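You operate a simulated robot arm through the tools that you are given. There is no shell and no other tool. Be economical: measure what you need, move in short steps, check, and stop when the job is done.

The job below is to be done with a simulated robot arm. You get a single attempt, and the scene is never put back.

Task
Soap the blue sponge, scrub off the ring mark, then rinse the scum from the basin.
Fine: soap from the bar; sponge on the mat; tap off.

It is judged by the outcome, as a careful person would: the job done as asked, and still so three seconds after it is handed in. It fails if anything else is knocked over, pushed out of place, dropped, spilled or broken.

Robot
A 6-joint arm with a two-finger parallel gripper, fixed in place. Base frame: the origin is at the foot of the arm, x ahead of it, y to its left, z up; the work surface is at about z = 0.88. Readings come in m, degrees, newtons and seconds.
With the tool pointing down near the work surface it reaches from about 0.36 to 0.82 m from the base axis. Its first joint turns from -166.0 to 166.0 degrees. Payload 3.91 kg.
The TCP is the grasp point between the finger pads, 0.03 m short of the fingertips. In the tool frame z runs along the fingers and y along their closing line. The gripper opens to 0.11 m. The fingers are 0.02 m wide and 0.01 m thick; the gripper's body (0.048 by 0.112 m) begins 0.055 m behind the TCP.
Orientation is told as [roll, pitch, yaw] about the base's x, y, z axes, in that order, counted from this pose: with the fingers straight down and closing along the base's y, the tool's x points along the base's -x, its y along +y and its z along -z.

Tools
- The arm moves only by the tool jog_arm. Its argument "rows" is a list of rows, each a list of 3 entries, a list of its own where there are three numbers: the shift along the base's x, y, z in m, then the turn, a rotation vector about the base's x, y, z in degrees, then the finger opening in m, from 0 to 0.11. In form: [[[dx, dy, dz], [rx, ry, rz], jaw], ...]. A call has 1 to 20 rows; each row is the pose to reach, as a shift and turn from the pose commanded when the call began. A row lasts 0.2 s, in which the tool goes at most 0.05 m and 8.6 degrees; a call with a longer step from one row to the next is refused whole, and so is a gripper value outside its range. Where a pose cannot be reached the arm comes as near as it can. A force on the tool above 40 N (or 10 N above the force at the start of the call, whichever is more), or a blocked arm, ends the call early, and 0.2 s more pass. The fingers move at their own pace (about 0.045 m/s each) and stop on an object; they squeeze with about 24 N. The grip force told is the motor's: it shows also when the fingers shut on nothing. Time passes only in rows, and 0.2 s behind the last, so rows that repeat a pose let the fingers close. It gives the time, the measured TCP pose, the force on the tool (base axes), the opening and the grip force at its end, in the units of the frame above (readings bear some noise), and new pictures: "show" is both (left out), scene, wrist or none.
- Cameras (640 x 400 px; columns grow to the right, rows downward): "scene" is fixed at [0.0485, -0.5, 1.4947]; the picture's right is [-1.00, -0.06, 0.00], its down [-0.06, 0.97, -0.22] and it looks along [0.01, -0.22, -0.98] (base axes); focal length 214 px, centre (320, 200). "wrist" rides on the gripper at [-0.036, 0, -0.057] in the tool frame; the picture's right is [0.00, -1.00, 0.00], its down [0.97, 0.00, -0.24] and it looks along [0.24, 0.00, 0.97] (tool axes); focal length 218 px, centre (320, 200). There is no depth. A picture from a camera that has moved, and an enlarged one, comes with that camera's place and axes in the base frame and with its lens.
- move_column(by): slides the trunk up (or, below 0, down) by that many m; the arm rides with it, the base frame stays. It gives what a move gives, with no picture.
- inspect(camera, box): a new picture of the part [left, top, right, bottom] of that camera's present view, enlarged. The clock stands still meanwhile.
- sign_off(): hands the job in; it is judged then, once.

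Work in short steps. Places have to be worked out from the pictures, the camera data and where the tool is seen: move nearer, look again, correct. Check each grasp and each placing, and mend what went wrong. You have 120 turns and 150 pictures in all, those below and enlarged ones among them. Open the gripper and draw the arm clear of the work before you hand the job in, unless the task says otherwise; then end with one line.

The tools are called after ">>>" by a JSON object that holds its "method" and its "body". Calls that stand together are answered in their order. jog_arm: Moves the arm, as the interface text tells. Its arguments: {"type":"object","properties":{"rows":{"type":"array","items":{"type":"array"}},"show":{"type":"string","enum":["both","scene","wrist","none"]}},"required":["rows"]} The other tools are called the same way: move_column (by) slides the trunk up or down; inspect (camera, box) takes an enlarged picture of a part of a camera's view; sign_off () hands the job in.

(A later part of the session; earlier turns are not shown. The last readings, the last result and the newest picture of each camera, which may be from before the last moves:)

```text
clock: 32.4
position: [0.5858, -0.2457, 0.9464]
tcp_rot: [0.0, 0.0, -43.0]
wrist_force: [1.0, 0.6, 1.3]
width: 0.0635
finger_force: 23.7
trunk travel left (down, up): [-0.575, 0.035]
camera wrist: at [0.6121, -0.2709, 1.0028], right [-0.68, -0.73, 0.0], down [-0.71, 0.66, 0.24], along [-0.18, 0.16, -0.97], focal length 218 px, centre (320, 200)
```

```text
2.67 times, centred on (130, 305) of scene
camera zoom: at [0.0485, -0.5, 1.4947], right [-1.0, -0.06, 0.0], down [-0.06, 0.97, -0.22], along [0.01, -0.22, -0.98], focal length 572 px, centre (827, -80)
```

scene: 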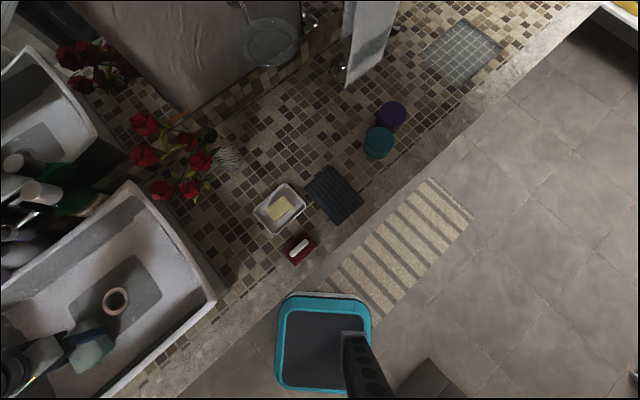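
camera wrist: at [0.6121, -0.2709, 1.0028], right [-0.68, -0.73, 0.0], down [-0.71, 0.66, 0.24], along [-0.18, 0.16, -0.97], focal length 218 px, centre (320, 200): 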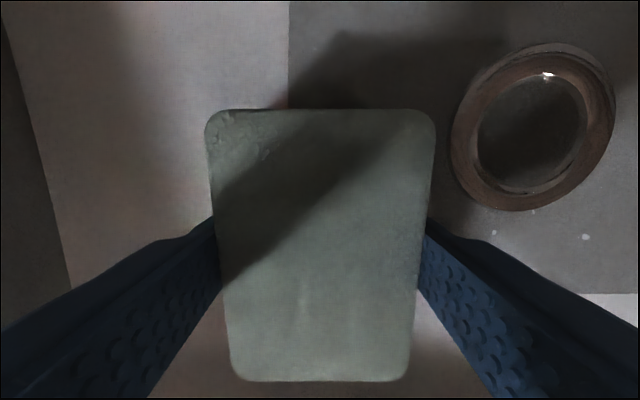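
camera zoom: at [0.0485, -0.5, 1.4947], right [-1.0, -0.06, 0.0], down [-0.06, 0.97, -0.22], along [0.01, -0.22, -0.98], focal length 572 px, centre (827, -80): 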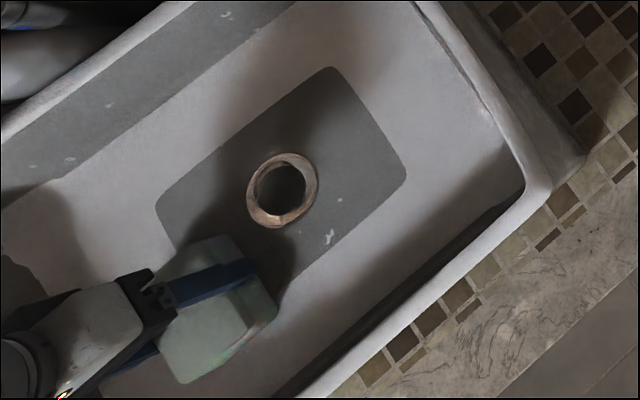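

Retry the lift in smaller steps.

>>> {"method": "jog_arm", "body": {"rows": [[[0, 0, 0.04], [0, 0, 0], 0.03], [[-0.01, 0.01, 0.08], [0, 0, 0], 0.03], [[-0.03, 0.03, 0.11], [0, 0, 0], 0.03], [[-0.05, 0.05, 0.13], [0, 0, 0], 0.03], [[-0.07, 0.07, 0.15], [0, 0, 0], 0.03], [[-0.09, 0.09, 0.16], [0, 0, 0], 0.03], [[-0.09, 0.09, 0.16], [0, 0, 0], 0.03]], "show": "none"}}

>>> {"method": "inspect", "body": {"camera": "wrist", "box": [160, 0, 480, 200]}}

>>> {"method": "inspect", "body": {"camera": "scene", "box": [40, 230, 220, 380]}}

```text
clock: 34.0
position: [0.4962, -0.1577, 1.1068]
tcp_rot: [0.0, 0.1, -42.9]
wrist_force: [0.9, -0.1, 0.3]
width: 0.0632
finger_force: 24.2
trunk travel left (down, up): [-0.575, 0.035]
```

```text
2.00 times, centred on (320, 100) of wrist
camera zoom: at [0.5225, -0.1829, 1.1627], right [-0.68, -0.73, 0.0], down [-0.71, 0.66, 0.24], along [-0.18, 0.16, -0.97], focal length 436 px, centre (320, 400)
```

zoom: 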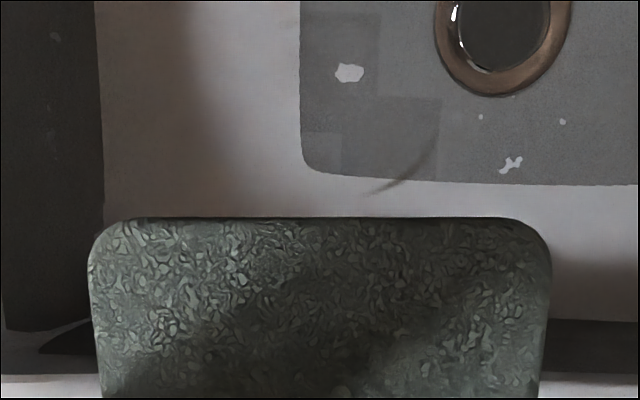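

```text
2.67 times, centred on (130, 305) of scene
camera zoom: at [0.0485, -0.5, 1.4947], right [-1.0, -0.06, 0.0], down [-0.06, 0.97, -0.22], along [0.01, -0.22, -0.98], focal length 572 px, centre (827, -80)
```

zoom: 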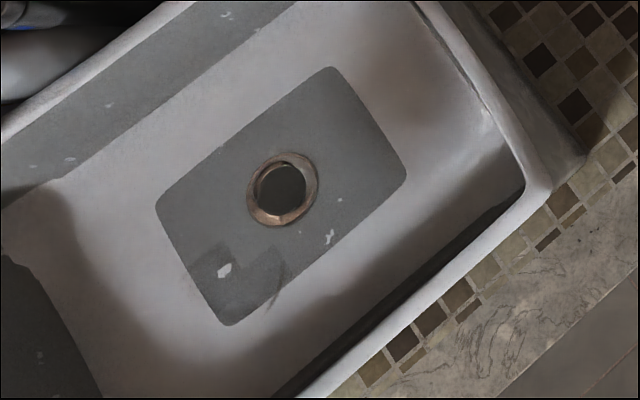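

Left arc is gone; an arc remains at right, about (0.545,-0.265), plus faint patches. Go back there and scrub with more pressure.

>>> {"method": "jog_arm", "body": {"rows": [[[0.015, -0.035, -0.01], [0, 0, 0], 0.03], [[0.03, -0.07, -0.03], [0, 0, 0], 0.03], [[0.038, -0.101, -0.05], [0, 0, 0], 0.03], [[0.038, -0.101, -0.09], [0, 0, 0], 0.03], [[0.038, -0.101, -0.13], [0, 0, 0], 0.03], [[0.038, -0.101, -0.15], [0, 0, 0], 0.03], [[0.038, -0.101, -0.157], [0, 0, 0], 0.03], [[0.038, -0.101, -0.16], [0, 0, 0], 0.03], [[0.038, -0.101, -0.162], [0, 0, 0], 0.03]]}}

```text
clock: 36.0
position: [0.5347, -0.2585, 0.9469]
tcp_rot: [0.0, 0.0, -43.1]
wrist_force: [0.1, 1.5, 4.7]
width: 0.0635
finger_force: 24.4
trunk travel left (down, up): [-0.575, 0.035]
camera wrist: at [0.561, -0.2823, 1.0028], right [-0.68, -0.73, 0.0], down [-0.71, 0.66, 0.24], along [-0.17, 0.16, -0.97], focal length 218 px, centre (320, 200)
```

scene: 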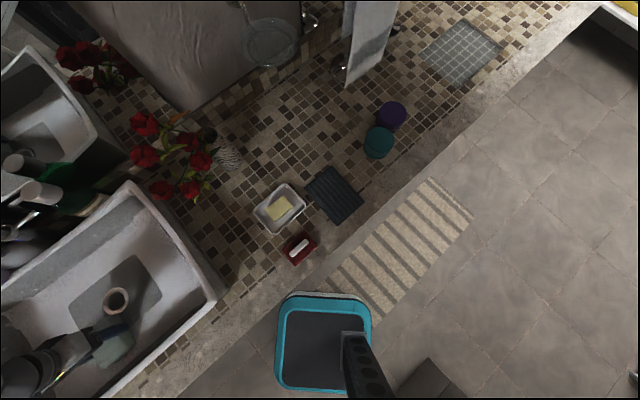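
wrist: 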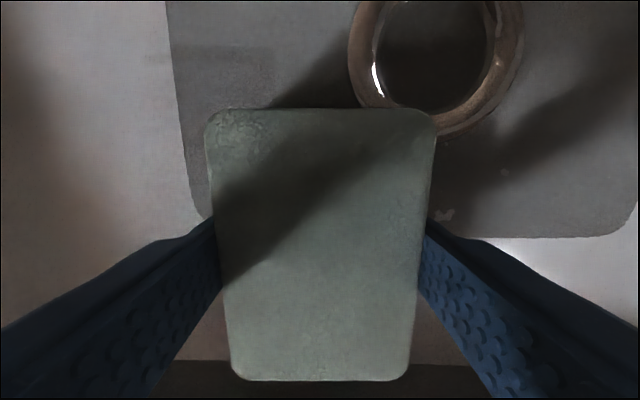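

Light contact (4.7 N). Press slightly more and stroke sideways, then work over the rest of the ring.

>>> {"method": "jog_arm", "body": {"rows": [[[0, 0, -0.0015], [0, 0, 0], 0.03], [[-0.007, -0.0075, -0.0015], [0, 0, 0], 0.03], [[0.01, 0.011, -0.0015], [0, 0, 0], 0.03], [[-0.007, -0.0075, -0.0015], [0, 0, 0], 0.03], [[0.01, 0.011, -0.0015], [0, 0, 0], 0.03], [[-0.007, -0.0075, -0.0015], [0, 0, 0], 0.03], [[0.01, 0.011, -0.0015], [0, 0, 0], 0.03], [[0.03, 0.02, -0.0015], [0, 0, 0], 0.03], [[0.05, 0.012, -0.0015], [0, 0, 0], 0.03], [[0.07, 0.002, -0.0015], [0, 0, 0], 0.03], [[0.06, -0.008, -0.0015], [0, 0, 0], 0.03], [[0.08, 0.012, -0.0015], [0, 0, 0], 0.03], [[0.06, 0.012, -0.0015], [0, 0, 0], 0.03], [[0.08, 0.03, -0.0015], [0, 0, 0], 0.03], [[0.06, 0.045, -0.0015], [0, 0, 0], 0.03], [[0.04, 0.03, -0.0015], [0, 0, 0], 0.03], [[0.05, 0.012, -0.0015], [0, 0, 0], 0.03]], "show": "none"}}

>>> {"method": "jog_arm", "body": {"rows": [[[0, 0, 0.04], [0, 0, 0], 0.03], [[-0.01, 0.01, 0.08], [0, 0, 0], 0.03], [[-0.03, 0.03, 0.11], [0, 0, 0], 0.03], [[-0.05, 0.05, 0.13], [0, 0, 0], 0.03], [[-0.07, 0.07, 0.15], [0, 0, 0], 0.03], [[-0.1, 0.1, 0.16], [0, 0, 0], 0.03], [[-0.1, 0.1, 0.16], [0, 0, 0], 0.03]], "show": "none"}}

>>> {"method": "inspect", "body": {"camera": "wrist", "box": [160, 0, 480, 200]}}

>>> {"method": "inspect", "body": {"camera": "scene", "box": [40, 230, 220, 380]}}

```text
clock: 37.4
position: [0.5345, -0.2622, 0.9468]
tcp_rot: [0.5, -0.4, -42.9]
wrist_force: [0.4, 4.1, 12.7]
width: 0.0631
finger_force: 24.3
trunk travel left (down, up): [-0.575, 0.035]
stopped in row 7: the force on the tool passed its limit (the readings are from after the stop); the commanded pose is now the measured one
```

```text
clock: 39.0
position: [0.434, -0.1629, 1.1062]
tcp_rot: [0.3, -0.3, -43.0]
wrist_force: [0.1, 0.4, 0.0]
width: 0.0635
finger_force: 24.3
trunk travel left (down, up): [-0.575, 0.035]
```

```text
2.00 times, centred on (320, 100) of wrist
camera zoom: at [0.4606, -0.1871, 1.162], right [-0.68, -0.73, 0.0], down [-0.71, 0.66, 0.24], along [-0.17, 0.16, -0.97], focal length 436 px, centre (320, 400)
```

zoom: 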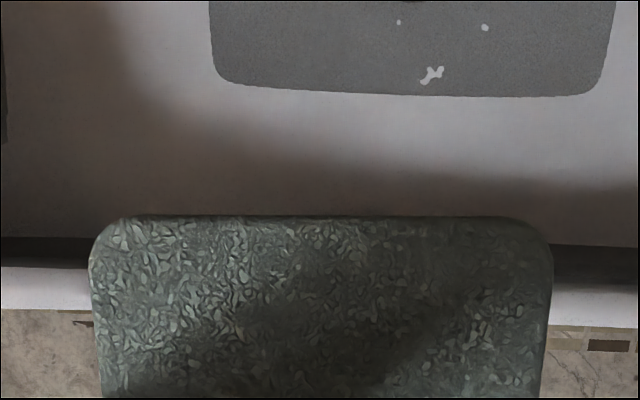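

```text
2.67 times, centred on (130, 305) of scene
camera zoom: at [0.0485, -0.5, 1.4947], right [-1.0, -0.06, 0.0], down [-0.06, 0.97, -0.22], along [0.01, -0.22, -0.98], focal length 572 px, centre (827, -80)
```

zoom: 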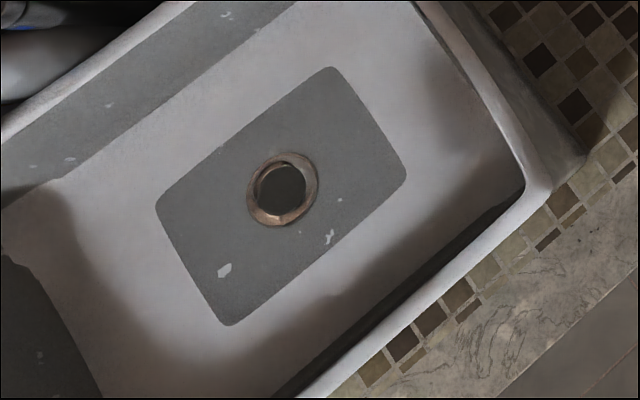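

The ring is completely gone and the basin floor looks clear of it. Now carry the sponge to the ribbed mat at about (0.02,-0.657).

>>> {"method": "jog_arm", "body": {"rows": [[[-0.02, -0.03, 0.02], [0, 0, 0], 0.03], [[-0.05, -0.06, 0.03], [0, 0, 0], 0.03], [[-0.08, -0.09, 0.03], [0, 0, 0], 0.03], [[-0.11, -0.125, 0.03], [0, 0, 0], 0.03], [[-0.14, -0.16, 0.03], [0, 0, 0], 0.03], [[-0.17, -0.195, 0.03], [0, 0, 0], 0.03], [[-0.2, -0.23, 0.03], [0, 0, 0], 0.03], [[-0.23, -0.265, 0.03], [0, 0, 0], 0.03], [[-0.26, -0.3, 0.02], [0, 0, 0], 0.03], [[-0.29, -0.335, 0.01], [0, 0, 0], 0.03], [[-0.32, -0.37, 0], [0, 0, 0], 0.03], [[-0.35, -0.4, -0.01], [0, 0, 0], 0.03], [[-0.37, -0.42, -0.02], [0, 0, 0], 0.03], [[-0.39, -0.42, -0.03], [0, 0, 0], 0.03], [[-0.414, -0.41, -0.04], [0, 0, 0], 0.03], [[-0.434, -0.4, -0.04], [0, 0, 0], 0.03]]}}

```text
clock: 42.4
position: [0.0014, -0.5613, 1.0657]
tcp_rot: [0.2, -0.3, -43.0]
wrist_force: [-0.4, -0.2, -0.5]
width: 0.0631
finger_force: 23.8
trunk travel left (down, up): [-0.575, 0.035]
camera wrist: at [0.0265, -0.5867, 1.1216], right [-0.68, -0.73, -0.01], down [-0.71, 0.66, 0.23], along [-0.17, 0.16, -0.97], focal length 218 px, centre (320, 200)
```

scene: 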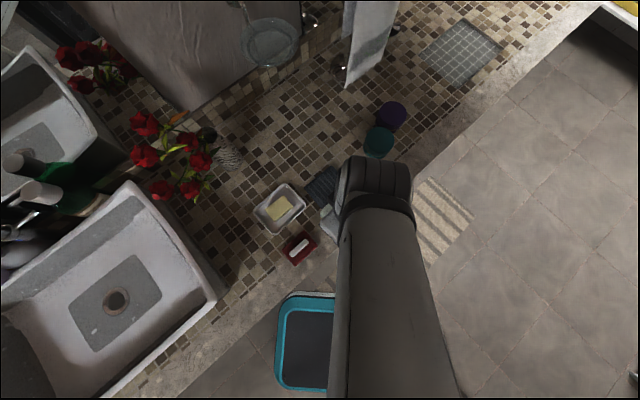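
wrist: 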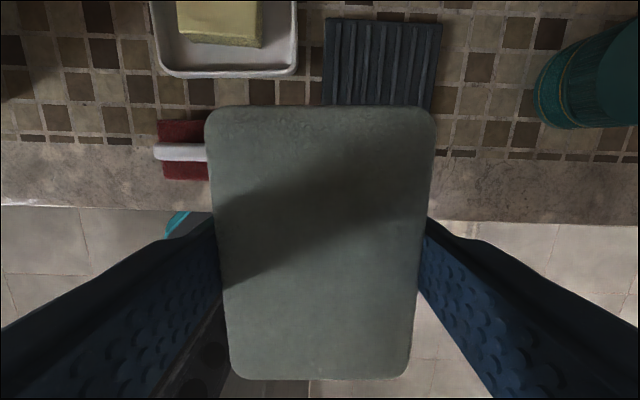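

Mat centre confirmed at about (0.021,-0.659), aligned with the sponge. Move over it and lower.

>>> {"method": "jog_arm", "body": {"rows": [[[0.007, -0.035, -0.01], [0, 0, 0], 0.03], [[0.014, -0.07, -0.03], [0, 0, 0], 0.03], [[0.019, -0.097, -0.06], [0, 0, 0], 0.03], [[0.019, -0.097, -0.09], [0, 0, 0], 0.03], [[0.019, -0.097, -0.105], [0, 0, 0], 0.03], [[0.019, -0.097, -0.105], [0, 0, 0], 0.03]]}}

```text
clock: 43.8
position: [0.0165, -0.6581, 0.9598]
tcp_rot: [0.3, -0.3, -43.1]
wrist_force: [0.3, 0.1, -1.0]
width: 0.0631
finger_force: 23.9
trunk travel left (down, up): [-0.575, 0.035]
camera wrist: at [0.0436, -0.6835, 1.0157], right [-0.68, -0.73, -0.01], down [-0.71, 0.66, 0.24], along [-0.17, 0.16, -0.97], focal length 218 px, centre (320, 200)
```

scene: 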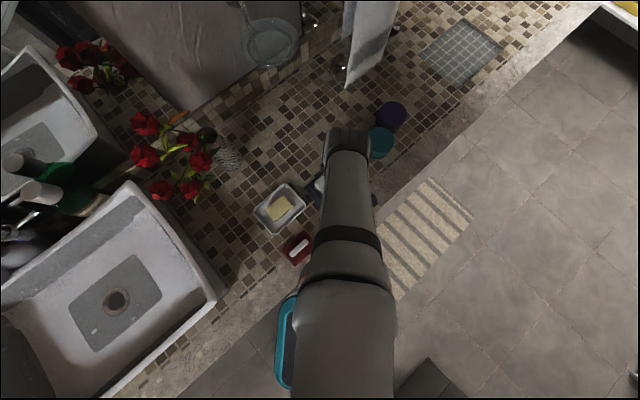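
wrist: 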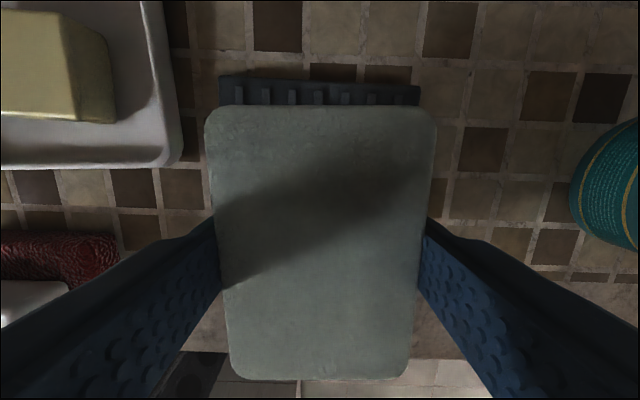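

Centred over the mat. Lower to contact.

>>> {"method": "jog_arm", "body": {"rows": [[[0, 0, -0.004], [0, 0, 0], 0.03], [[0, 0, -0.008], [0, 0, 0], 0.03], [[0, 0, -0.012], [0, 0, 0], 0.03], [[0, 0, -0.012], [0, 0, 0], 0.03]], "show": "none"}}

>>> {"method": "jog_arm", "body": {"rows": [[[0, 0, -0.002], [0, 0, 0], 0.03], [[0, 0, -0.002], [0, 0, 0], 0.03]], "show": "none"}}

```text
clock: 44.8
position: [0.0196, -0.6595, 0.9475]
tcp_rot: [0.2, -0.4, -43.0]
wrist_force: [0.0, 0.0, 0.0]
width: 0.0634
finger_force: 24.0
trunk travel left (down, up): [-0.575, 0.035]
```

```text
clock: 45.4
position: [0.0196, -0.659, 0.9462]
tcp_rot: [0.4, -0.3, -43.0]
wrist_force: [-0.5, -0.5, -0.9]
width: 0.0629
finger_force: 23.9
trunk travel left (down, up): [-0.575, 0.035]
```

>>> {"method": "jog_arm", "body": {"rows": [[[0, 0, -0.002], [0, 0, 0], 0.03], [[0, 0, -0.004], [0, 0, 0], 0.03], [[0, 0, -0.004], [0, 0, 0], 0.03]], "show": "none"}}

>>> {"method": "jog_arm", "body": {"rows": [[[0, 0, -0.0015], [0, 0, 0], 0.03], [[0, 0, -0.003], [0, 0, 0], 0.03], [[0, 0, -0.003], [0, 0, 0], 0.03]], "show": "none"}}

```text
clock: 46.2
position: [0.0195, -0.6575, 0.943]
tcp_rot: [0.2, -0.2, -43.0]
wrist_force: [0.5, 0.8, -0.3]
width: 0.0632
finger_force: 24.2
trunk travel left (down, up): [-0.575, 0.035]
```

```text
clock: 47.0
position: [0.0188, -0.659, 0.9383]
tcp_rot: [0.3, -0.3, -42.9]
wrist_force: [-0.4, 1.2, -1.3]
width: 0.0633
finger_force: 24.1
trunk travel left (down, up): [-0.575, 0.035]
```

>>> {"method": "jog_arm", "body": {"rows": [[[0, 0, -0.0015], [0, 0, 0], 0.03], [[0, 0, -0.003], [0, 0, 0], 0.03], [[0, 0, -0.003], [0, 0, 0], 0.03]], "show": "none"}}

>>> {"method": "jog_arm", "body": {"rows": [[[0, 0, -0.001], [0, 0, 0], 0.03], [[0, 0, -0.002], [0, 0, 0], 0.03], [[0, 0, -0.002], [0, 0, 0], 0.03]], "show": "wrist"}}

```text
clock: 47.8
position: [0.0201, -0.6589, 0.9362]
tcp_rot: [0.3, -0.3, -43.0]
wrist_force: [0.2, 0.1, -0.4]
width: 0.0634
finger_force: 24.2
trunk travel left (down, up): [-0.575, 0.035]
```

```text
clock: 48.6
position: [0.0214, -0.6579, 0.934]
tcp_rot: [0.3, -0.3, -43.0]
wrist_force: [0.8, 0.2, -0.3]
width: 0.0634
finger_force: 23.8
trunk travel left (down, up): [-0.575, 0.035]
camera wrist: at [0.0461, -0.6836, 0.9908], right [-0.68, -0.73, -0.01], down [-0.71, 0.66, 0.24], along [-0.17, 0.16, -0.97], focal length 218 px, centre (320, 200)
```

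wrist: 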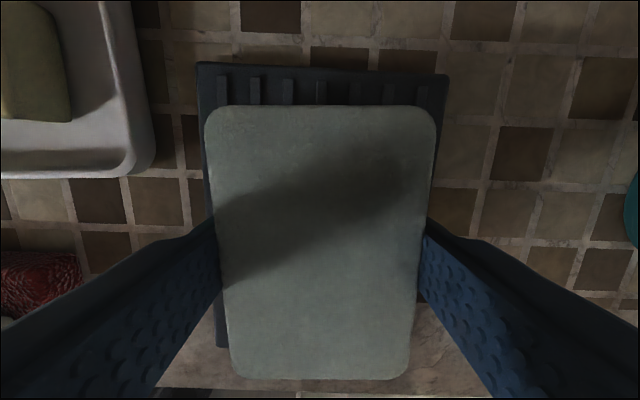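

Sponge is well centred on the mat with a few mm to go. Continue down.

>>> {"method": "jog_arm", "body": {"rows": [[[0, 0, -0.0015], [0, 0, 0], 0.03], [[0, 0, -0.003], [0, 0, 0], 0.03], [[0, 0, -0.003], [0, 0, 0], 0.03]], "show": "none"}}

>>> {"method": "jog_arm", "body": {"rows": [[[0, 0, -0.001], [0, 0, 0], 0.03], [[0, 0, -0.002], [0, 0, 0], 0.03], [[0, 0, -0.002], [0, 0, 0], 0.03]], "show": "none"}}

>>> {"method": "jog_arm", "body": {"rows": [[[0, 0, -0.001], [0, 0, 0], 0.03], [[0, 0, -0.002], [0, 0, 0], 0.03], [[0, 0, -0.002], [0, 0, 0], 0.03]], "show": "none"}}

```text
clock: 49.4
position: [0.0215, -0.6589, 0.9301]
tcp_rot: [0.2, -0.3, -43.0]
wrist_force: [0.0, 0.9, 0.4]
width: 0.0634
finger_force: 23.3
trunk travel left (down, up): [-0.575, 0.035]
```

```text
clock: 50.2
position: [0.0215, -0.6587, 0.9275]
tcp_rot: [0.3, -0.3, -43.0]
wrist_force: [0.4, -0.7, -0.4]
width: 0.0635
finger_force: 23.9
trunk travel left (down, up): [-0.575, 0.035]
```

```text
clock: 51.0
position: [0.0193, -0.6577, 0.9283]
tcp_rot: [0.3, -0.3, -43.0]
wrist_force: [-0.5, -0.1, -0.2]
width: 0.0632
finger_force: 24.4
trunk travel left (down, up): [-0.575, 0.035]
```

>>> {"method": "jog_arm", "body": {"rows": [[[0, 0, -0.001], [0, 0, 0], 0.03], [[0, 0, -0.002], [0, 0, 0], 0.03], [[0, 0, -0.002], [0, 0, 0], 0.03]], "show": "none"}}

>>> {"method": "jog_arm", "body": {"rows": [[[0, 0, -0.001], [0, 0, 0], 0.03], [[0, 0, -0.002], [0, 0, 0], 0.03], [[0, 0, -0.002], [0, 0, 0], 0.03]], "show": "wrist"}}

```text
clock: 51.8
position: [0.0194, -0.6576, 0.9262]
tcp_rot: [0.2, -0.2, -43.1]
wrist_force: [-0.1, 1.2, 8.5]
width: 0.0633
finger_force: 23.7
trunk travel left (down, up): [-0.575, 0.035]
```

```text
clock: 52.6
position: [0.0206, -0.6583, 0.9269]
tcp_rot: [0.1, -0.6, -43.0]
wrist_force: [2.6, -1.5, 25.9]
width: 0.0635
finger_force: 24.1
trunk travel left (down, up): [-0.575, 0.035]
camera wrist: at [0.0459, -0.6832, 0.9825], right [-0.68, -0.73, 0.0], down [-0.71, 0.66, 0.23], along [-0.17, 0.16, -0.97], focal length 218 px, centre (320, 200)
```

wrist: 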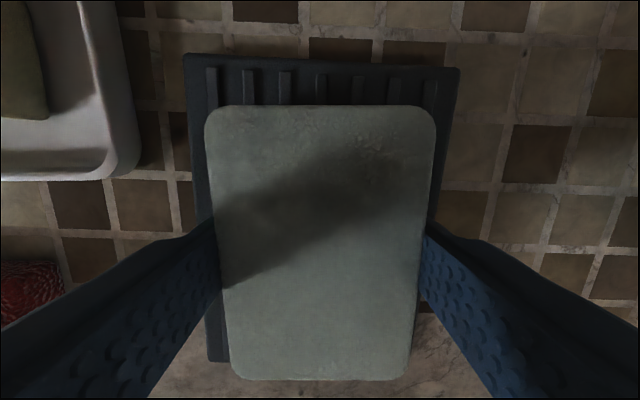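

Contact on the mat. Ease up 2 mm, open the fingers, and rise.

>>> {"method": "jog_arm", "body": {"rows": [[[0, 0, 0.002], [0, 0, 0], 0.06], [[0, 0, 0.002], [0, 0, 0], 0.085], [[0, 0, 0.002], [0, 0, 0], 0.085], [[0, 0, 0.02], [0, 0, 0], 0.085], [[0, 0, 0.05], [0, 0, 0], 0.085], [[0, 0, 0.09], [0, 0, 0], 0.085], [[-0.01, 0.02, 0.13], [0, 0, 0], 0.085], [[-0.01, 0.02, 0.15], [0, 0, 0], 0.085]]}}

```text
clock: 54.4
position: [0.0108, -0.6406, 1.0723]
tcp_rot: [0.4, -0.3, -42.9]
wrist_force: [-0.5, 0.3, 0.2]
width: 0.0849
finger_force: 0.0
trunk travel left (down, up): [-0.575, 0.035]
camera wrist: at [0.0371, -0.6655, 1.1285], right [-0.68, -0.73, -0.01], down [-0.71, 0.66, 0.24], along [-0.17, 0.16, -0.97], focal length 218 px, centre (320, 200)
```

scene: 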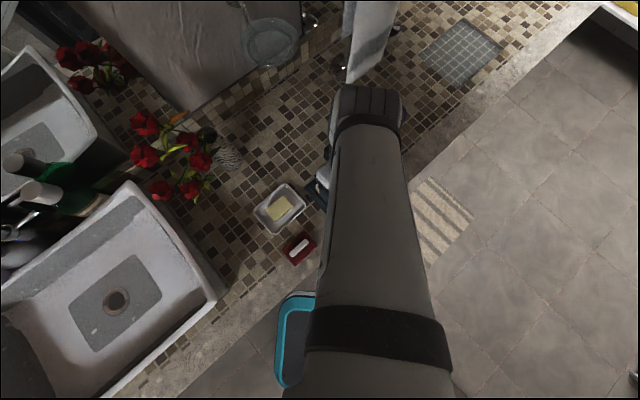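
wrist: 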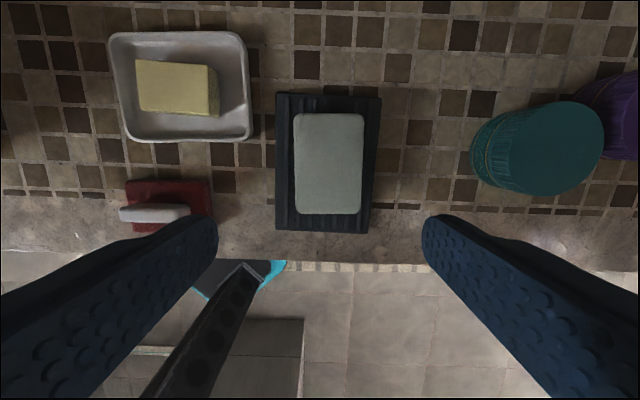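

Sponge rests neatly on the mat. Now go toward the faucet, high, with the fingers closed, and look at it unobstructed.

>>> {"method": "jog_arm", "body": {"rows": [[[0.0, 0.03, 0.03], [0, 0, 0], 0.05], [[0.02, 0.06, 0.06], [0, 0, 0], 0.02], [[0.05, 0.08, 0.08], [0, 0, 0], 0], [[0.08, 0.1, 0.1], [0, 0, 6], 0], [[0.11, 0.12, 0.12], [0, 0, 14], 0], [[0.14, 0.14, 0.14], [0, 0, 22], 0], [[0.17, 0.16, 0.16], [0, 0, 30], 0], [[0.2, 0.18, 0.18], [0, 0, 38], 0], [[0.23, 0.2, 0.2], [0, 0, 46], 0], [[0.26, 0.22, 0.22], [0, 0, 54], 0], [[0.29, 0.24, 0.24], [0, 0, 62], 0], [[0.32, 0.265, 0.26], [0, 0, 70], 0], [[0.35, 0.29, 0.28], [0, 0, 78], 0], [[0.38, 0.31, 0.29], [0, 0, 86], 0], [[0.41, 0.33, 0.3], [0, 0, 90], 0], [[0.43, 0.35, 0.3], [0, 0, 90], 0], [[0.43, 0.35, 0.3], [0, 0, 90], 0]], "show": "wrist"}}

>>> {"method": "inspect", "body": {"camera": "wrist", "box": [400, 20, 640, 170]}}

```text
clock: 58.0
position: [0.44, -0.2898, 1.3747]
tcp_rot: [0.3, -0.3, 47.0]
wrist_force: [-0.4, -0.7, 0.1]
width: 0.0002
finger_force: 24.5
trunk travel left (down, up): [-0.575, 0.035]
camera wrist: at [0.4642, -0.2645, 1.4312], right [0.73, -0.68, -0.01], down [-0.66, -0.71, 0.24], along [-0.16, -0.17, -0.97], focal length 218 px, centre (320, 200)
```

wrist: 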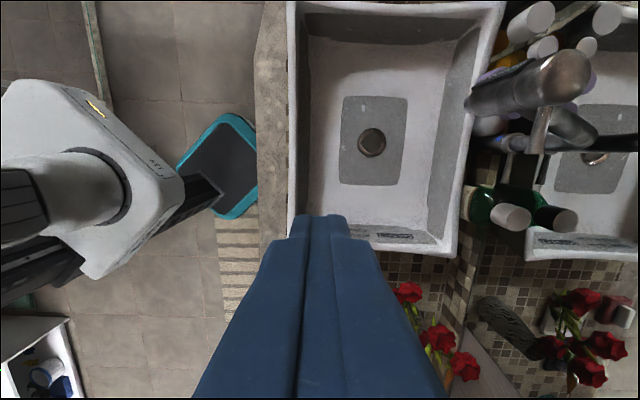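

```text
2.67 times, centred on (520, 95) of wrist
camera zoom: at [0.4642, -0.2645, 1.4312], right [0.73, -0.68, -0.01], down [-0.66, -0.71, 0.24], along [-0.16, -0.17, -0.97], focal length 582 px, centre (-213, 480)
```

zoom: 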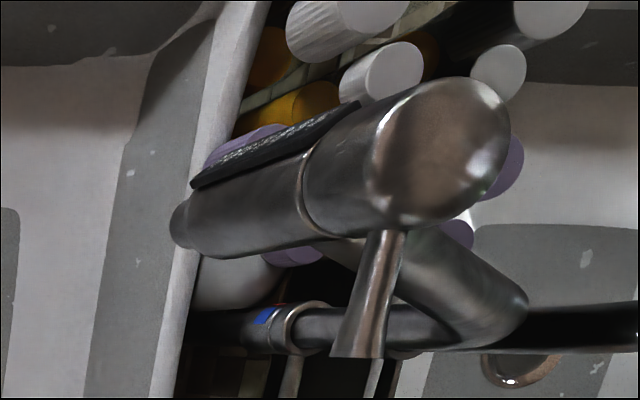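

The head's side lever tip is at about (0.598,-0.394,1.235), pointing outward along ~-130°. I'll turn the wrist so the camera sits away from the head, then grasp the lever from above.

>>> {"method": "jog_arm", "body": {"rows": [[[0, 0, 0], [0, 0, -8], 0], [[0, 0, 0], [0, 0, -16], 0], [[0, 0, 0], [0, 0, -24], 0], [[0, 0, 0], [0, 0, -32], 0], [[0, 0, 0], [0, 0, -40], 0], [[0, 0, 0], [0, 0, -48], 0], [[0, 0, 0], [0, 0, -56], 0], [[0, 0, 0], [0, 0, -64], 0], [[0, 0, 0], [0, 0, -72], 0.02], [[0, 0, 0], [0, 0, -80], 0.04], [[0, 0, 0], [0, 0, -88], 0.04]], "show": "none"}}

>>> {"method": "jog_arm", "body": {"rows": [[[0.01, -0.01, 0], [0, 0, -8], 0.04], [[0.02, -0.02, 0], [0, 0, -16], 0.04], [[0.03, -0.03, 0], [0, 0, -24], 0.04], [[0.04, -0.04, 0], [0, 0, -32], 0.04], [[0.05, -0.05, 0], [0, 0, -40], 0.04], [[0.06, -0.06, 0], [0, 0, -48], 0.04], [[0.07, -0.07, 0], [0, 0, -56], 0.04], [[0.08, -0.08, 0], [0, 0, -64], 0.04], [[0.09, -0.09, 0], [0, 0, -72], 0.04], [[0.1, -0.1, 0], [0, 0, -80], 0.04], [[0.1, -0.1, 0], [0, 0, -88], 0.04], [[0.1, -0.1, 0], [0, 0, -89.5], 0.04]]}}

```text
clock: 60.4
position: [0.4396, -0.2878, 1.3725]
tcp_rot: [0.4, -0.2, -41.1]
wrist_force: [-0.1, -0.6, 0.5]
width: 0.0402
finger_force: 0.1
trunk travel left (down, up): [-0.575, 0.035]
```

```text
clock: 63.0
position: [0.5401, -0.3898, 1.3715]
tcp_rot: [0.3, -0.4, -130.6]
wrist_force: [0.7, -0.4, 0.2]
width: 0.0401
finger_force: 0.1
trunk travel left (down, up): [-0.575, 0.035]
camera wrist: at [0.5168, -0.4161, 1.4294], right [-0.76, 0.65, 0.0], down [0.63, 0.74, 0.24], along [0.16, 0.18, -0.97], focal length 218 px, centre (320, 200)
```

scene: 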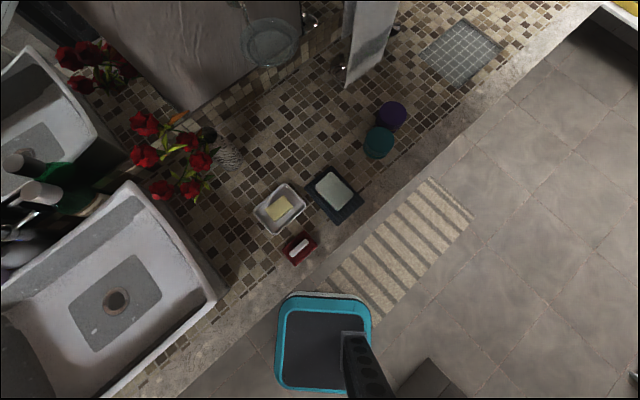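
wrist: 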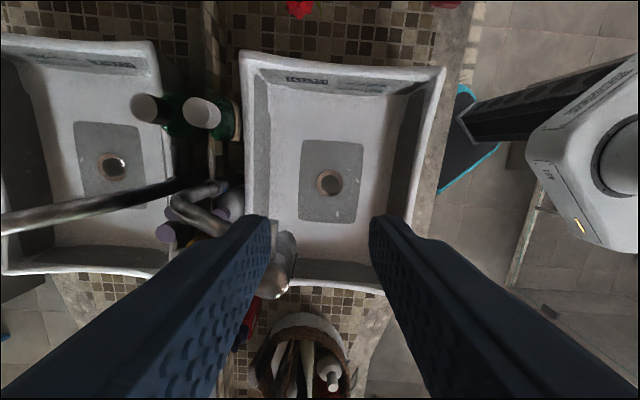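

Head seen just left of the fingers. Shift toward it while staying above.

>>> {"method": "jog_arm", "body": {"rows": [[[0.02, 0, 0], [0, 0, 0], 0.05], [[0.045, -0.003, 0], [0, 0, 0], 0.05], [[0.06, -0.003, -0.02], [0, 0, 0], 0.05], [[0.06, -0.003, -0.04], [0, 0, 0], 0.05], [[0.06, -0.003, -0.04], [0, 0, 0], 0.05]], "show": "wrist"}}

>>> {"method": "inspect", "body": {"camera": "wrist", "box": [220, 160, 420, 285]}}

```text
clock: 64.2
position: [0.6013, -0.3912, 1.3329]
tcp_rot: [0.2, -0.3, -130.5]
wrist_force: [-0.2, -0.4, -0.1]
width: 0.0502
finger_force: 0.0
out of reach, approached as far as the arm can: row 2, 3
trunk travel left (down, up): [-0.575, 0.035]
camera wrist: at [0.5776, -0.419, 1.3895], right [-0.76, 0.65, 0.0], down [0.63, 0.74, 0.24], along [0.16, 0.18, -0.97], focal length 218 px, centre (320, 200)
```

wrist: 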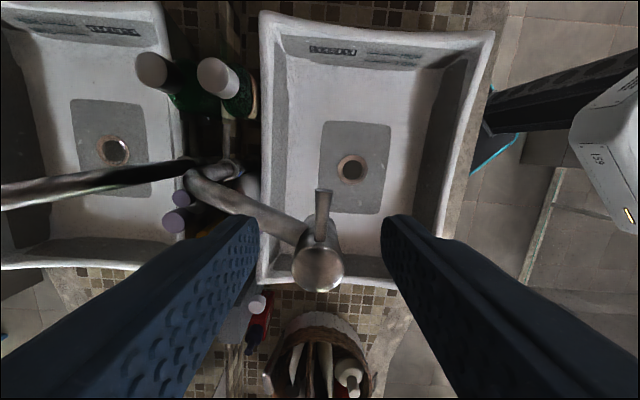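

```text
3.20 times, centred on (320, 222) of wrist
camera zoom: at [0.5776, -0.419, 1.3895], right [-0.76, 0.65, 0.0], down [0.63, 0.74, 0.24], along [0.16, 0.18, -0.97], focal length 698 px, centre (320, 128)
```

zoom: 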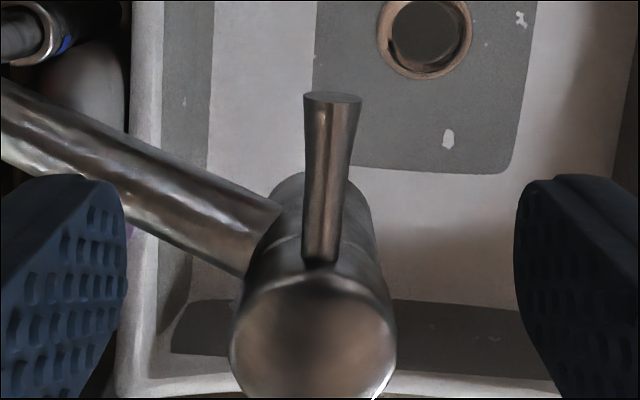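

Now the head, lever and supply pipe are clear. Lower onto the lever with a narrower opening.

>>> {"method": "jog_arm", "body": {"rows": [[[-0.001, 0.001, -0.03], [0, 0, 0], 0.038], [[-0.001, 0.001, -0.06], [0, 0, 0], 0.038], [[-0.001, 0.001, -0.08], [0, 0, 0], 0.038], [[-0.001, 0.001, -0.095], [0, 0, 0], 0.038], [[-0.001, 0.001, -0.095], [0, 0, 0], 0.038]], "show": "wrist"}}

```text
clock: 65.4
position: [0.5992, -0.3914, 1.2369]
tcp_rot: [0.3, -0.4, -130.5]
wrist_force: [-0.3, 0.9, 0.0]
width: 0.0378
finger_force: 0.1
trunk travel left (down, up): [-0.575, 0.035]
camera wrist: at [0.5758, -0.4179, 1.2944], right [-0.76, 0.65, 0.0], down [0.63, 0.74, 0.24], along [0.16, 0.18, -0.97], focal length 218 px, centre (320, 200)
```

wrist: 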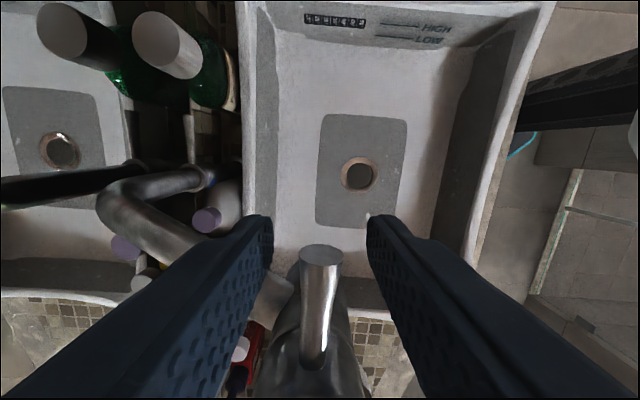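

Lever is between the fingers. Close on it.

>>> {"method": "jog_arm", "body": {"rows": [[[0, 0, 0], [0, 0, 0], 0.005], [[0, 0, 0], [0, 0, 0], 0.005], [[0, 0, 0], [0, 0, 0], 0.005], [[0, 0, 0], [0, 0, 0], 0.005]], "show": "wrist"}}

```text
clock: 66.4
position: [0.6, -0.3904, 1.239]
tcp_rot: [0.3, -0.3, -130.5]
wrist_force: [2.5, -1.6, 1.6]
width: 0.0113
finger_force: 44.8
trunk travel left (down, up): [-0.575, 0.035]
camera wrist: at [0.5761, -0.4183, 1.2946], right [-0.76, 0.65, -0.01], down [0.63, 0.74, 0.24], along [0.16, 0.18, -0.97], focal length 218 px, centre (320, 200)
```

wrist: 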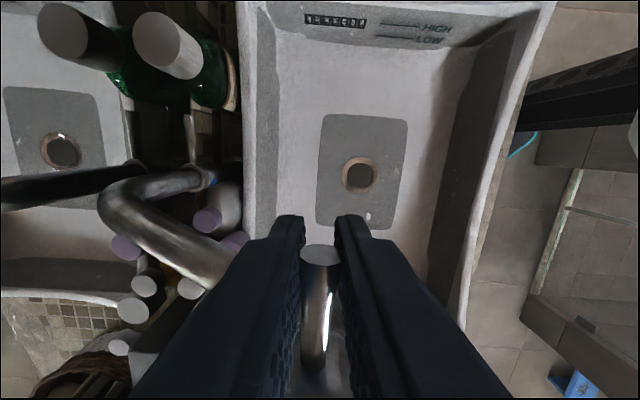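

Lever gripped. Try lifting gently to feel which way it moves.

>>> {"method": "jog_arm", "body": {"rows": [[[0, 0, 0.003], [0, 0, 0], 0.005], [[0, 0, 0.006], [0, 0, 0], 0.005], [[0, 0, 0.006], [0, 0, 0], 0.005]], "show": "wrist"}}

```text
clock: 67.3
position: [0.5994, -0.3913, 1.2377]
tcp_rot: [-0.6, -0.5, -130.6]
wrist_force: [0.7, -0.2, -9.1]
width: 0.0112
finger_force: 45.3
trunk travel left (down, up): [-0.575, 0.035]
stopped in row 3: the force on the tool passed its limit (the readings are from after the stop); the commanded pose is now the measured one
camera wrist: at [0.5769, -0.4188, 1.2948], right [-0.76, 0.65, 0.01], down [0.63, 0.74, 0.23], along [0.15, 0.18, -0.97], focal length 218 px, centre (320, 200)
```

wrist: 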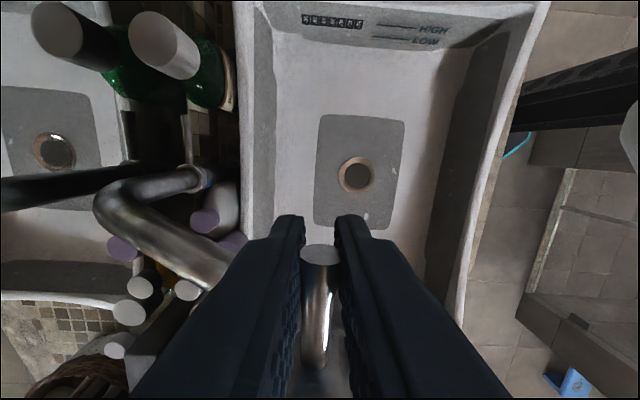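

Upward is blocked. Try a small sideways turn about the head's vertical axis.

>>> {"method": "jog_arm", "body": {"rows": [[[-0.002, 0.002, 0], [0, 0, -2], 0.005], [[-0.004, 0.0035, 0], [0, 0, -5], 0.005], [[-0.004, 0.0035, 0], [0, 0, -5], 0.005]], "show": "none"}}

```text
clock: 68.1
position: [0.5979, -0.3889, 1.2384]
tcp_rot: [-0.5, -0.4, -135.6]
wrist_force: [11.0, -9.7, -5.5]
width: 0.011
finger_force: 45.1
trunk travel left (down, up): [-0.575, 0.035]
```

Resistance of ~15 N that way. Try the opposite direction.

>>> {"method": "jog_arm", "body": {"rows": [[[0.003, -0.003, 0], [0, 0, 4], 0.005], [[0.006, -0.005, 0], [0, 0, 8], 0.005], [[0.0085, -0.007, 0], [0, 0, 11], 0.005], [[0.0085, -0.007, 0], [0, 0, 11], 0.005]], "show": "wrist"}}

```text
clock: 69.1
position: [0.5996, -0.3921, 1.238]
tcp_rot: [-0.6, -0.5, -124.5]
wrist_force: [-24.1, 14.7, -23.9]
width: 0.0127
finger_force: 44.9
trunk travel left (down, up): [-0.575, 0.035]
camera wrist: at [0.5809, -0.4222, 1.2949], right [-0.82, 0.57, 0.01], down [0.55, 0.8, 0.23], along [0.12, 0.2, -0.97], focal length 218 px, centre (320, 200)
```

wrist: 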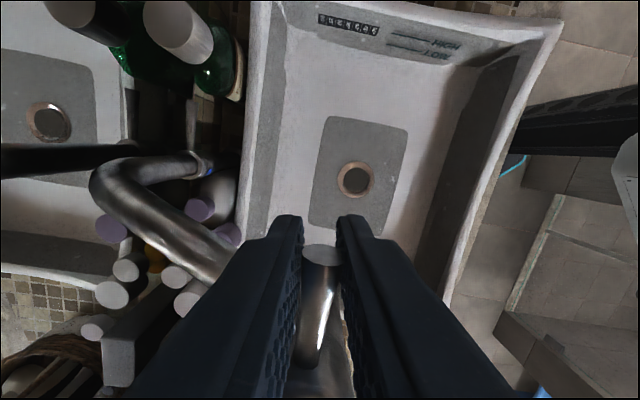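

This way is stiff too. Return to neutral and test downward.

>>> {"method": "jog_arm", "body": {"rows": [[[-0.003, 0.0025, 0.0], [0, 0, -4], 0.005], [[-0.0045, 0.0035, 0.0], [0, 0, -6], 0.005], [[-0.0045, 0.0035, -0.003], [0, 0, -6], 0.005], [[-0.0045, 0.0035, -0.005], [0, 0, -6], 0.005]], "show": "none"}}

```text
clock: 70.1
position: [0.5993, -0.393, 1.2394]
tcp_rot: [0.1, -0.3, -130.5]
wrist_force: [0.3, -5.1, 4.2]
width: 0.0111
finger_force: 45.0
trunk travel left (down, up): [-0.575, 0.035]
```

>>> {"method": "jog_arm", "body": {"rows": [[[0, 0, -0.003], [0, 0, 0], 0.005], [[0, 0, -0.006], [0, 0, 0], 0.005], [[0, 0, -0.006], [0, 0, 0], 0.005]], "show": "wrist"}}

```text
clock: 70.6
position: [0.6001, -0.3919, 1.2388]
tcp_rot: [0.9, -0.3, -130.7]
wrist_force: [1.0, -3.8, 9.6]
width: 0.0116
finger_force: 44.6
trunk travel left (down, up): [-0.575, 0.035]
stopped in row 2: the force on the tool passed its limit (the readings are from after the stop); the commanded pose is now the measured one
camera wrist: at [0.5753, -0.4184, 1.295], right [-0.76, 0.65, -0.01], down [0.63, 0.74, 0.24], along [0.16, 0.17, -0.97], focal length 218 px, centre (320, 200)
```

wrist: 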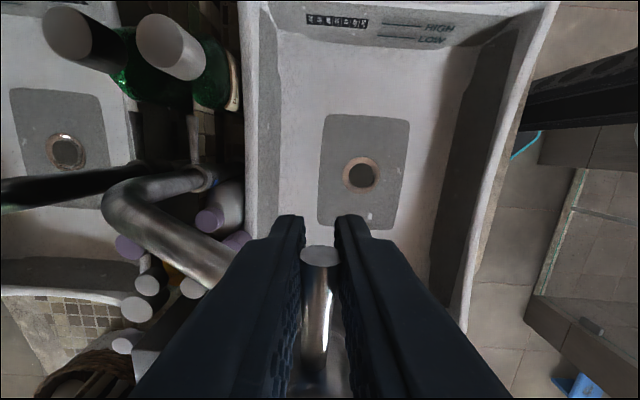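

The head lever doesn't move in any direction; the real handle is likely the lower one on the pillar with the red/blue mark. Release, rise and look at that one.

>>> {"method": "jog_arm", "body": {"rows": [[[0, 0, 0], [0, 0, 0], 0.04], [[0, 0, 0], [0, 0, 0], 0.04], [[0, 0, 0], [0, 0, 0], 0.04], [[0, 0, 0.03], [0, 0, 0], 0.04], [[0, 0, 0.06], [0, 0, 0], 0.04], [[0, 0, 0.08], [0, 0, 0], 0.04]], "show": "wrist"}}

>>> {"method": "inspect", "body": {"camera": "wrist", "box": [110, 60, 330, 200]}}

```text
clock: 72.0
position: [0.5991, -0.3931, 1.3183]
tcp_rot: [0.4, -0.3, -130.5]
wrist_force: [1.3, -0.5, 1.0]
width: 0.04
finger_force: 0.0
trunk travel left (down, up): [-0.575, 0.035]
camera wrist: at [0.5764, -0.4192, 1.3746], right [-0.76, 0.65, -0.01], down [0.63, 0.74, 0.24], along [0.16, 0.17, -0.97], focal length 218 px, centre (320, 200)
```

wrist: 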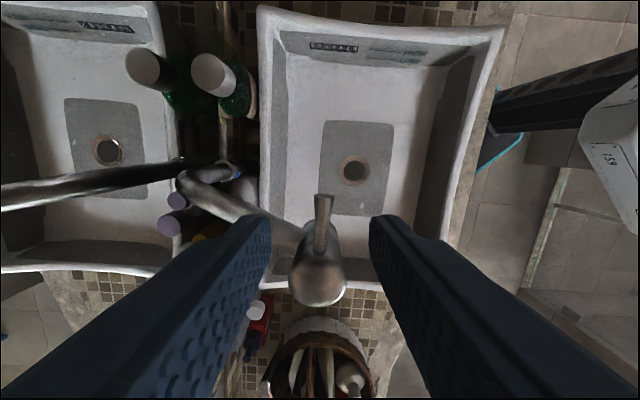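

```text
2.86 times, centred on (220, 130) of wrist
camera zoom: at [0.5764, -0.4192, 1.3746], right [-0.76, 0.65, -0.01], down [0.63, 0.74, 0.24], along [0.16, 0.17, -0.97], focal length 624 px, centre (606, 400)
```

zoom: 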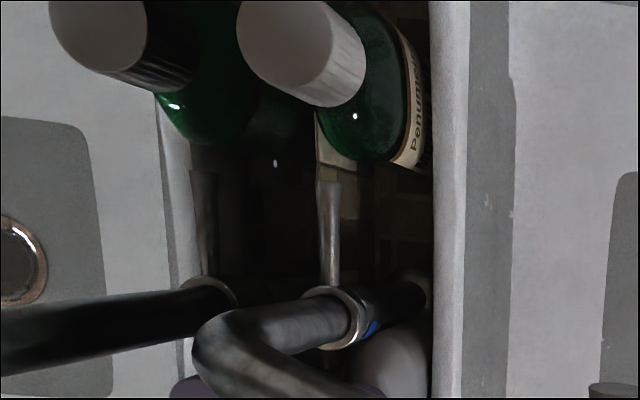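

The lower lever is at tip (0.671,-0.543,1.03), root (0.703,-0.505), on a pillar at (0.714,-0.49). It needs a tilted tool. First retreat and turn the wrist so the camera stays on the near side.

>>> {"method": "jog_arm", "body": {"rows": [[[-0.02, 0.01, 0.01], [0, 0, -6], 0.02], [[-0.05, 0.02, 0.01], [0, 0, -14], 0], [[-0.08, 0.03, 0], [0, 0, -22], 0], [[-0.1, 0.03, 0], [0, 0, -30], 0], [[-0.1, 0.02, 0], [0, 0, -38], 0], [[-0.1, 0.01, 0], [0, 0, -46], 0], [[-0.1, 0, 0], [0, 0, -54], 0], [[-0.1, -0.01, 0], [0, 0, -62], 0], [[-0.1, -0.02, 0], [0, 0, -70], 0], [[-0.1, -0.03, 0], [0, 0, -78], 0], [[-0.1, -0.03, 0], [0, 0, -86], 0], [[-0.1, -0.03, 0], [0, 0, -92.5], 0], [[-0.1, -0.03, 0], [0, 0, -92.5], 0]]}}

```text
clock: 74.8
position: [0.5004, -0.4203, 1.3169]
tcp_rot: [0.4, -0.3, 143.8]
wrist_force: [-0.8, 0.4, 0.0]
width: 0.0
finger_force: 23.8
out of reach, approached as far as the arm can: row 12, 13
trunk travel left (down, up): [-0.575, 0.035]
camera wrist: at [0.4705, -0.4003, 1.3732], right [0.59, 0.81, -0.01], down [0.79, -0.57, 0.24], along [0.19, -0.15, -0.97], focal length 218 px, centre (320, 200)
```

scene: 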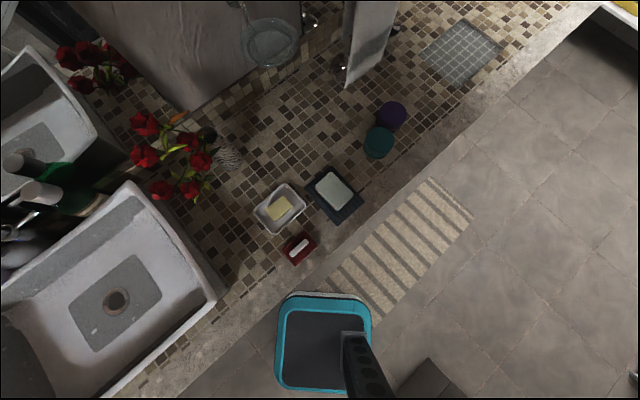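
wrist: 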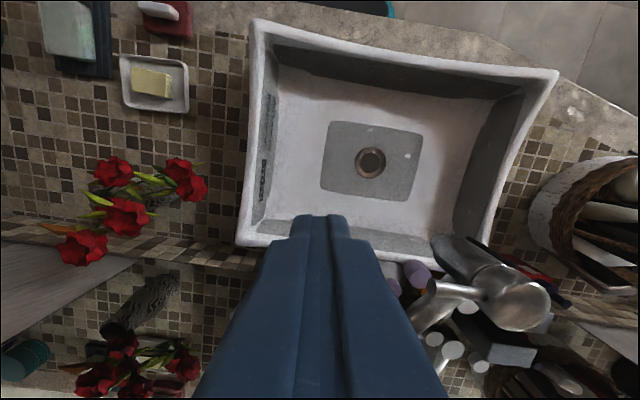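

Wrist limit reached at yaw ~144°, still fine. Back off a few degrees so the command is reachable, then check.

>>> {"method": "jog_arm", "body": {"rows": [[[0, 0, 0], [0, 0, 6], 0], [[-0.02, 0, 0], [0, 0, 10], 0], [[-0.02, 0, 0], [0, 0, 10], 0]], "show": "none"}}

```text
clock: 75.6
position: [0.4802, -0.4227, 1.3156]
tcp_rot: [0.5, -0.4, 153.9]
wrist_force: [-0.1, -0.5, 0.0]
width: 0.0001
finger_force: 23.9
trunk travel left (down, up): [-0.575, 0.035]
```

Better approach: return to yaw ≈ -33° and tilt the tool outward ~50°, so the camera rides above the fingers. Rotate back first.

>>> {"method": "jog_arm", "body": {"rows": [[[0, 0, 0], [0, 0, 8.5], 0], [[0, 0, 0], [0, 0, 17], 0], [[0, 0, 0], [0, 0, 25.5], 0], [[0, 0, 0], [0, 0, 34], 0], [[0, 0, 0], [0, 0, 42.5], 0], [[0, 0, 0], [0, 0, 51], 0], [[0, 0, 0], [0, 0, 59.5], 0], [[0, 0, 0], [0, 0, 68], 0], [[0, 0, 0], [0, 0, 76.5], 0], [[0, 0, 0], [0, 0, 85], 0], [[0, 0, 0], [0, 0, 93.5], 0], [[0, 0, 0], [0, 0, 102], 0], [[0, 0, 0], [0, 0, 110.5], 0], [[0, 0, 0], [0, 0, 119], 0], [[0, 0, 0], [0, 0, 127.5], 0], [[0, 0, 0], [0, 0, 136], 0], [[0, 0, 0], [0, 0, 144.5], 0], [[0, 0, 0], [0, 0, 153], 0], [[0, 0, 0], [0, 0, 161.5], 0], [[0, 0, 0], [0, 0, 170], 0]], "show": "none"}}

```text
clock: 79.8
position: [0.48, -0.4206, 1.3171]
tcp_rot: [0.5, -0.2, -36.0]
wrist_force: [0.4, -0.3, 0.3]
width: 0.0001
finger_force: 24.5
trunk travel left (down, up): [-0.575, 0.035]
```

Now tilt outward 50° and take a look toward the pillar lever.

>>> {"method": "jog_arm", "body": {"rows": [[[0, 0, 0], [-4.9, -6.73, 0], 0], [[0.0, 0, 0], [-9.8, -13.5, 0], 0], [[0, 0, 0], [-14.7, -20.2, 0], 0], [[0, 0, 0], [-19.6, -26.9, 0], 0], [[0, 0, -0.01], [-24.5, -33.7, 0], 0], [[0, 0, -0.02], [-29.4, -40.4, 0], 0], [[0, 0, -0.02], [-29.4, -40.4, 0], 0]]}}

```text
clock: 81.4
position: [0.4808, -0.4215, 1.2975]
tcp_rot: [0.6, -50.3, -36.2]
wrist_force: [-0.3, 0.0, 0.4]
width: 0.0
finger_force: 23.5
trunk travel left (down, up): [-0.575, 0.035]
camera wrist: at [0.4626, -0.4095, 1.3602], right [-0.58, -0.81, -0.01], down [-0.65, 0.47, -0.59], along [0.48, -0.34, -0.81], focal length 218 px, centre (320, 200)
```

scene: 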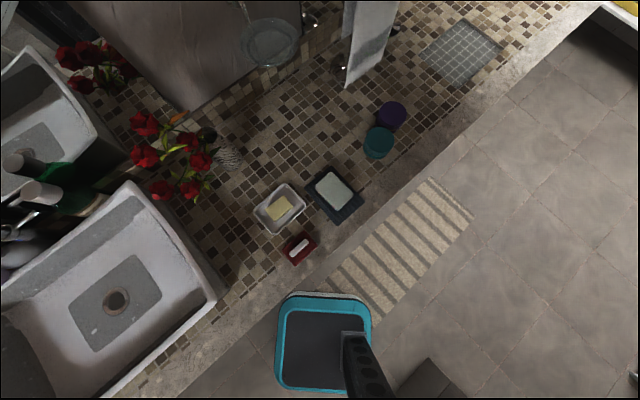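
wrist: 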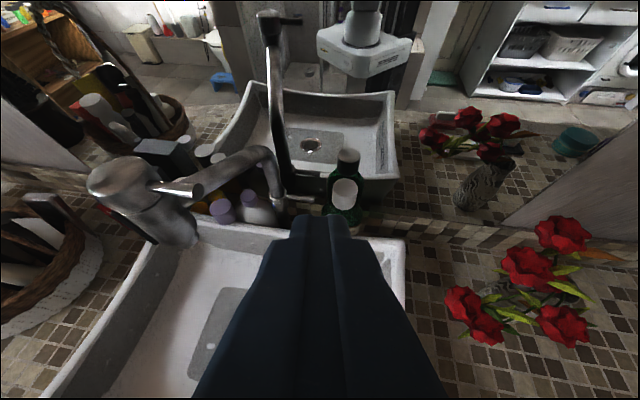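

Excellent oblique view. Zoom on the faucet.

>>> {"method": "inspect", "body": {"camera": "wrist", "box": [70, 120, 390, 280]}}

>>> {"method": "inspect", "body": {"camera": "wrist", "box": [230, 0, 410, 230]}}

```text
2.00 times, centred on (230, 200) of wrist
camera zoom: at [0.4626, -0.4095, 1.3602], right [-0.58, -0.81, -0.01], down [-0.65, 0.47, -0.59], along [0.48, -0.34, -0.81], focal length 436 px, centre (500, 200)
```

zoom: 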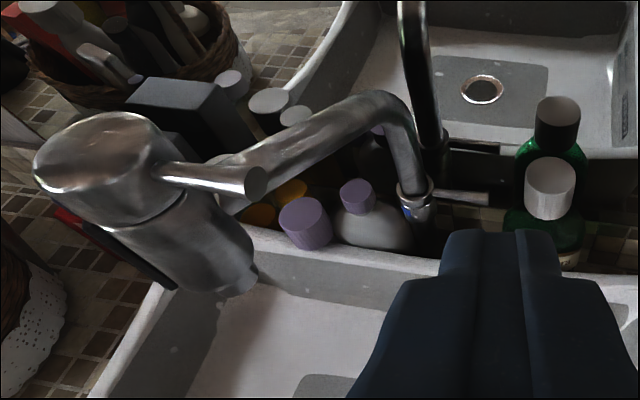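

```text
1.74 times, centred on (320, 115) of wrist
camera zoom: at [0.4626, -0.4095, 1.3602], right [-0.58, -0.81, -0.01], down [-0.65, 0.47, -0.59], along [0.48, -0.34, -0.81], focal length 380 px, centre (320, 348)
```

zoom: 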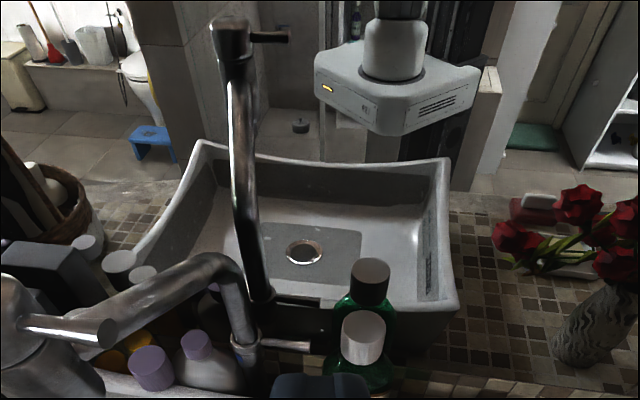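

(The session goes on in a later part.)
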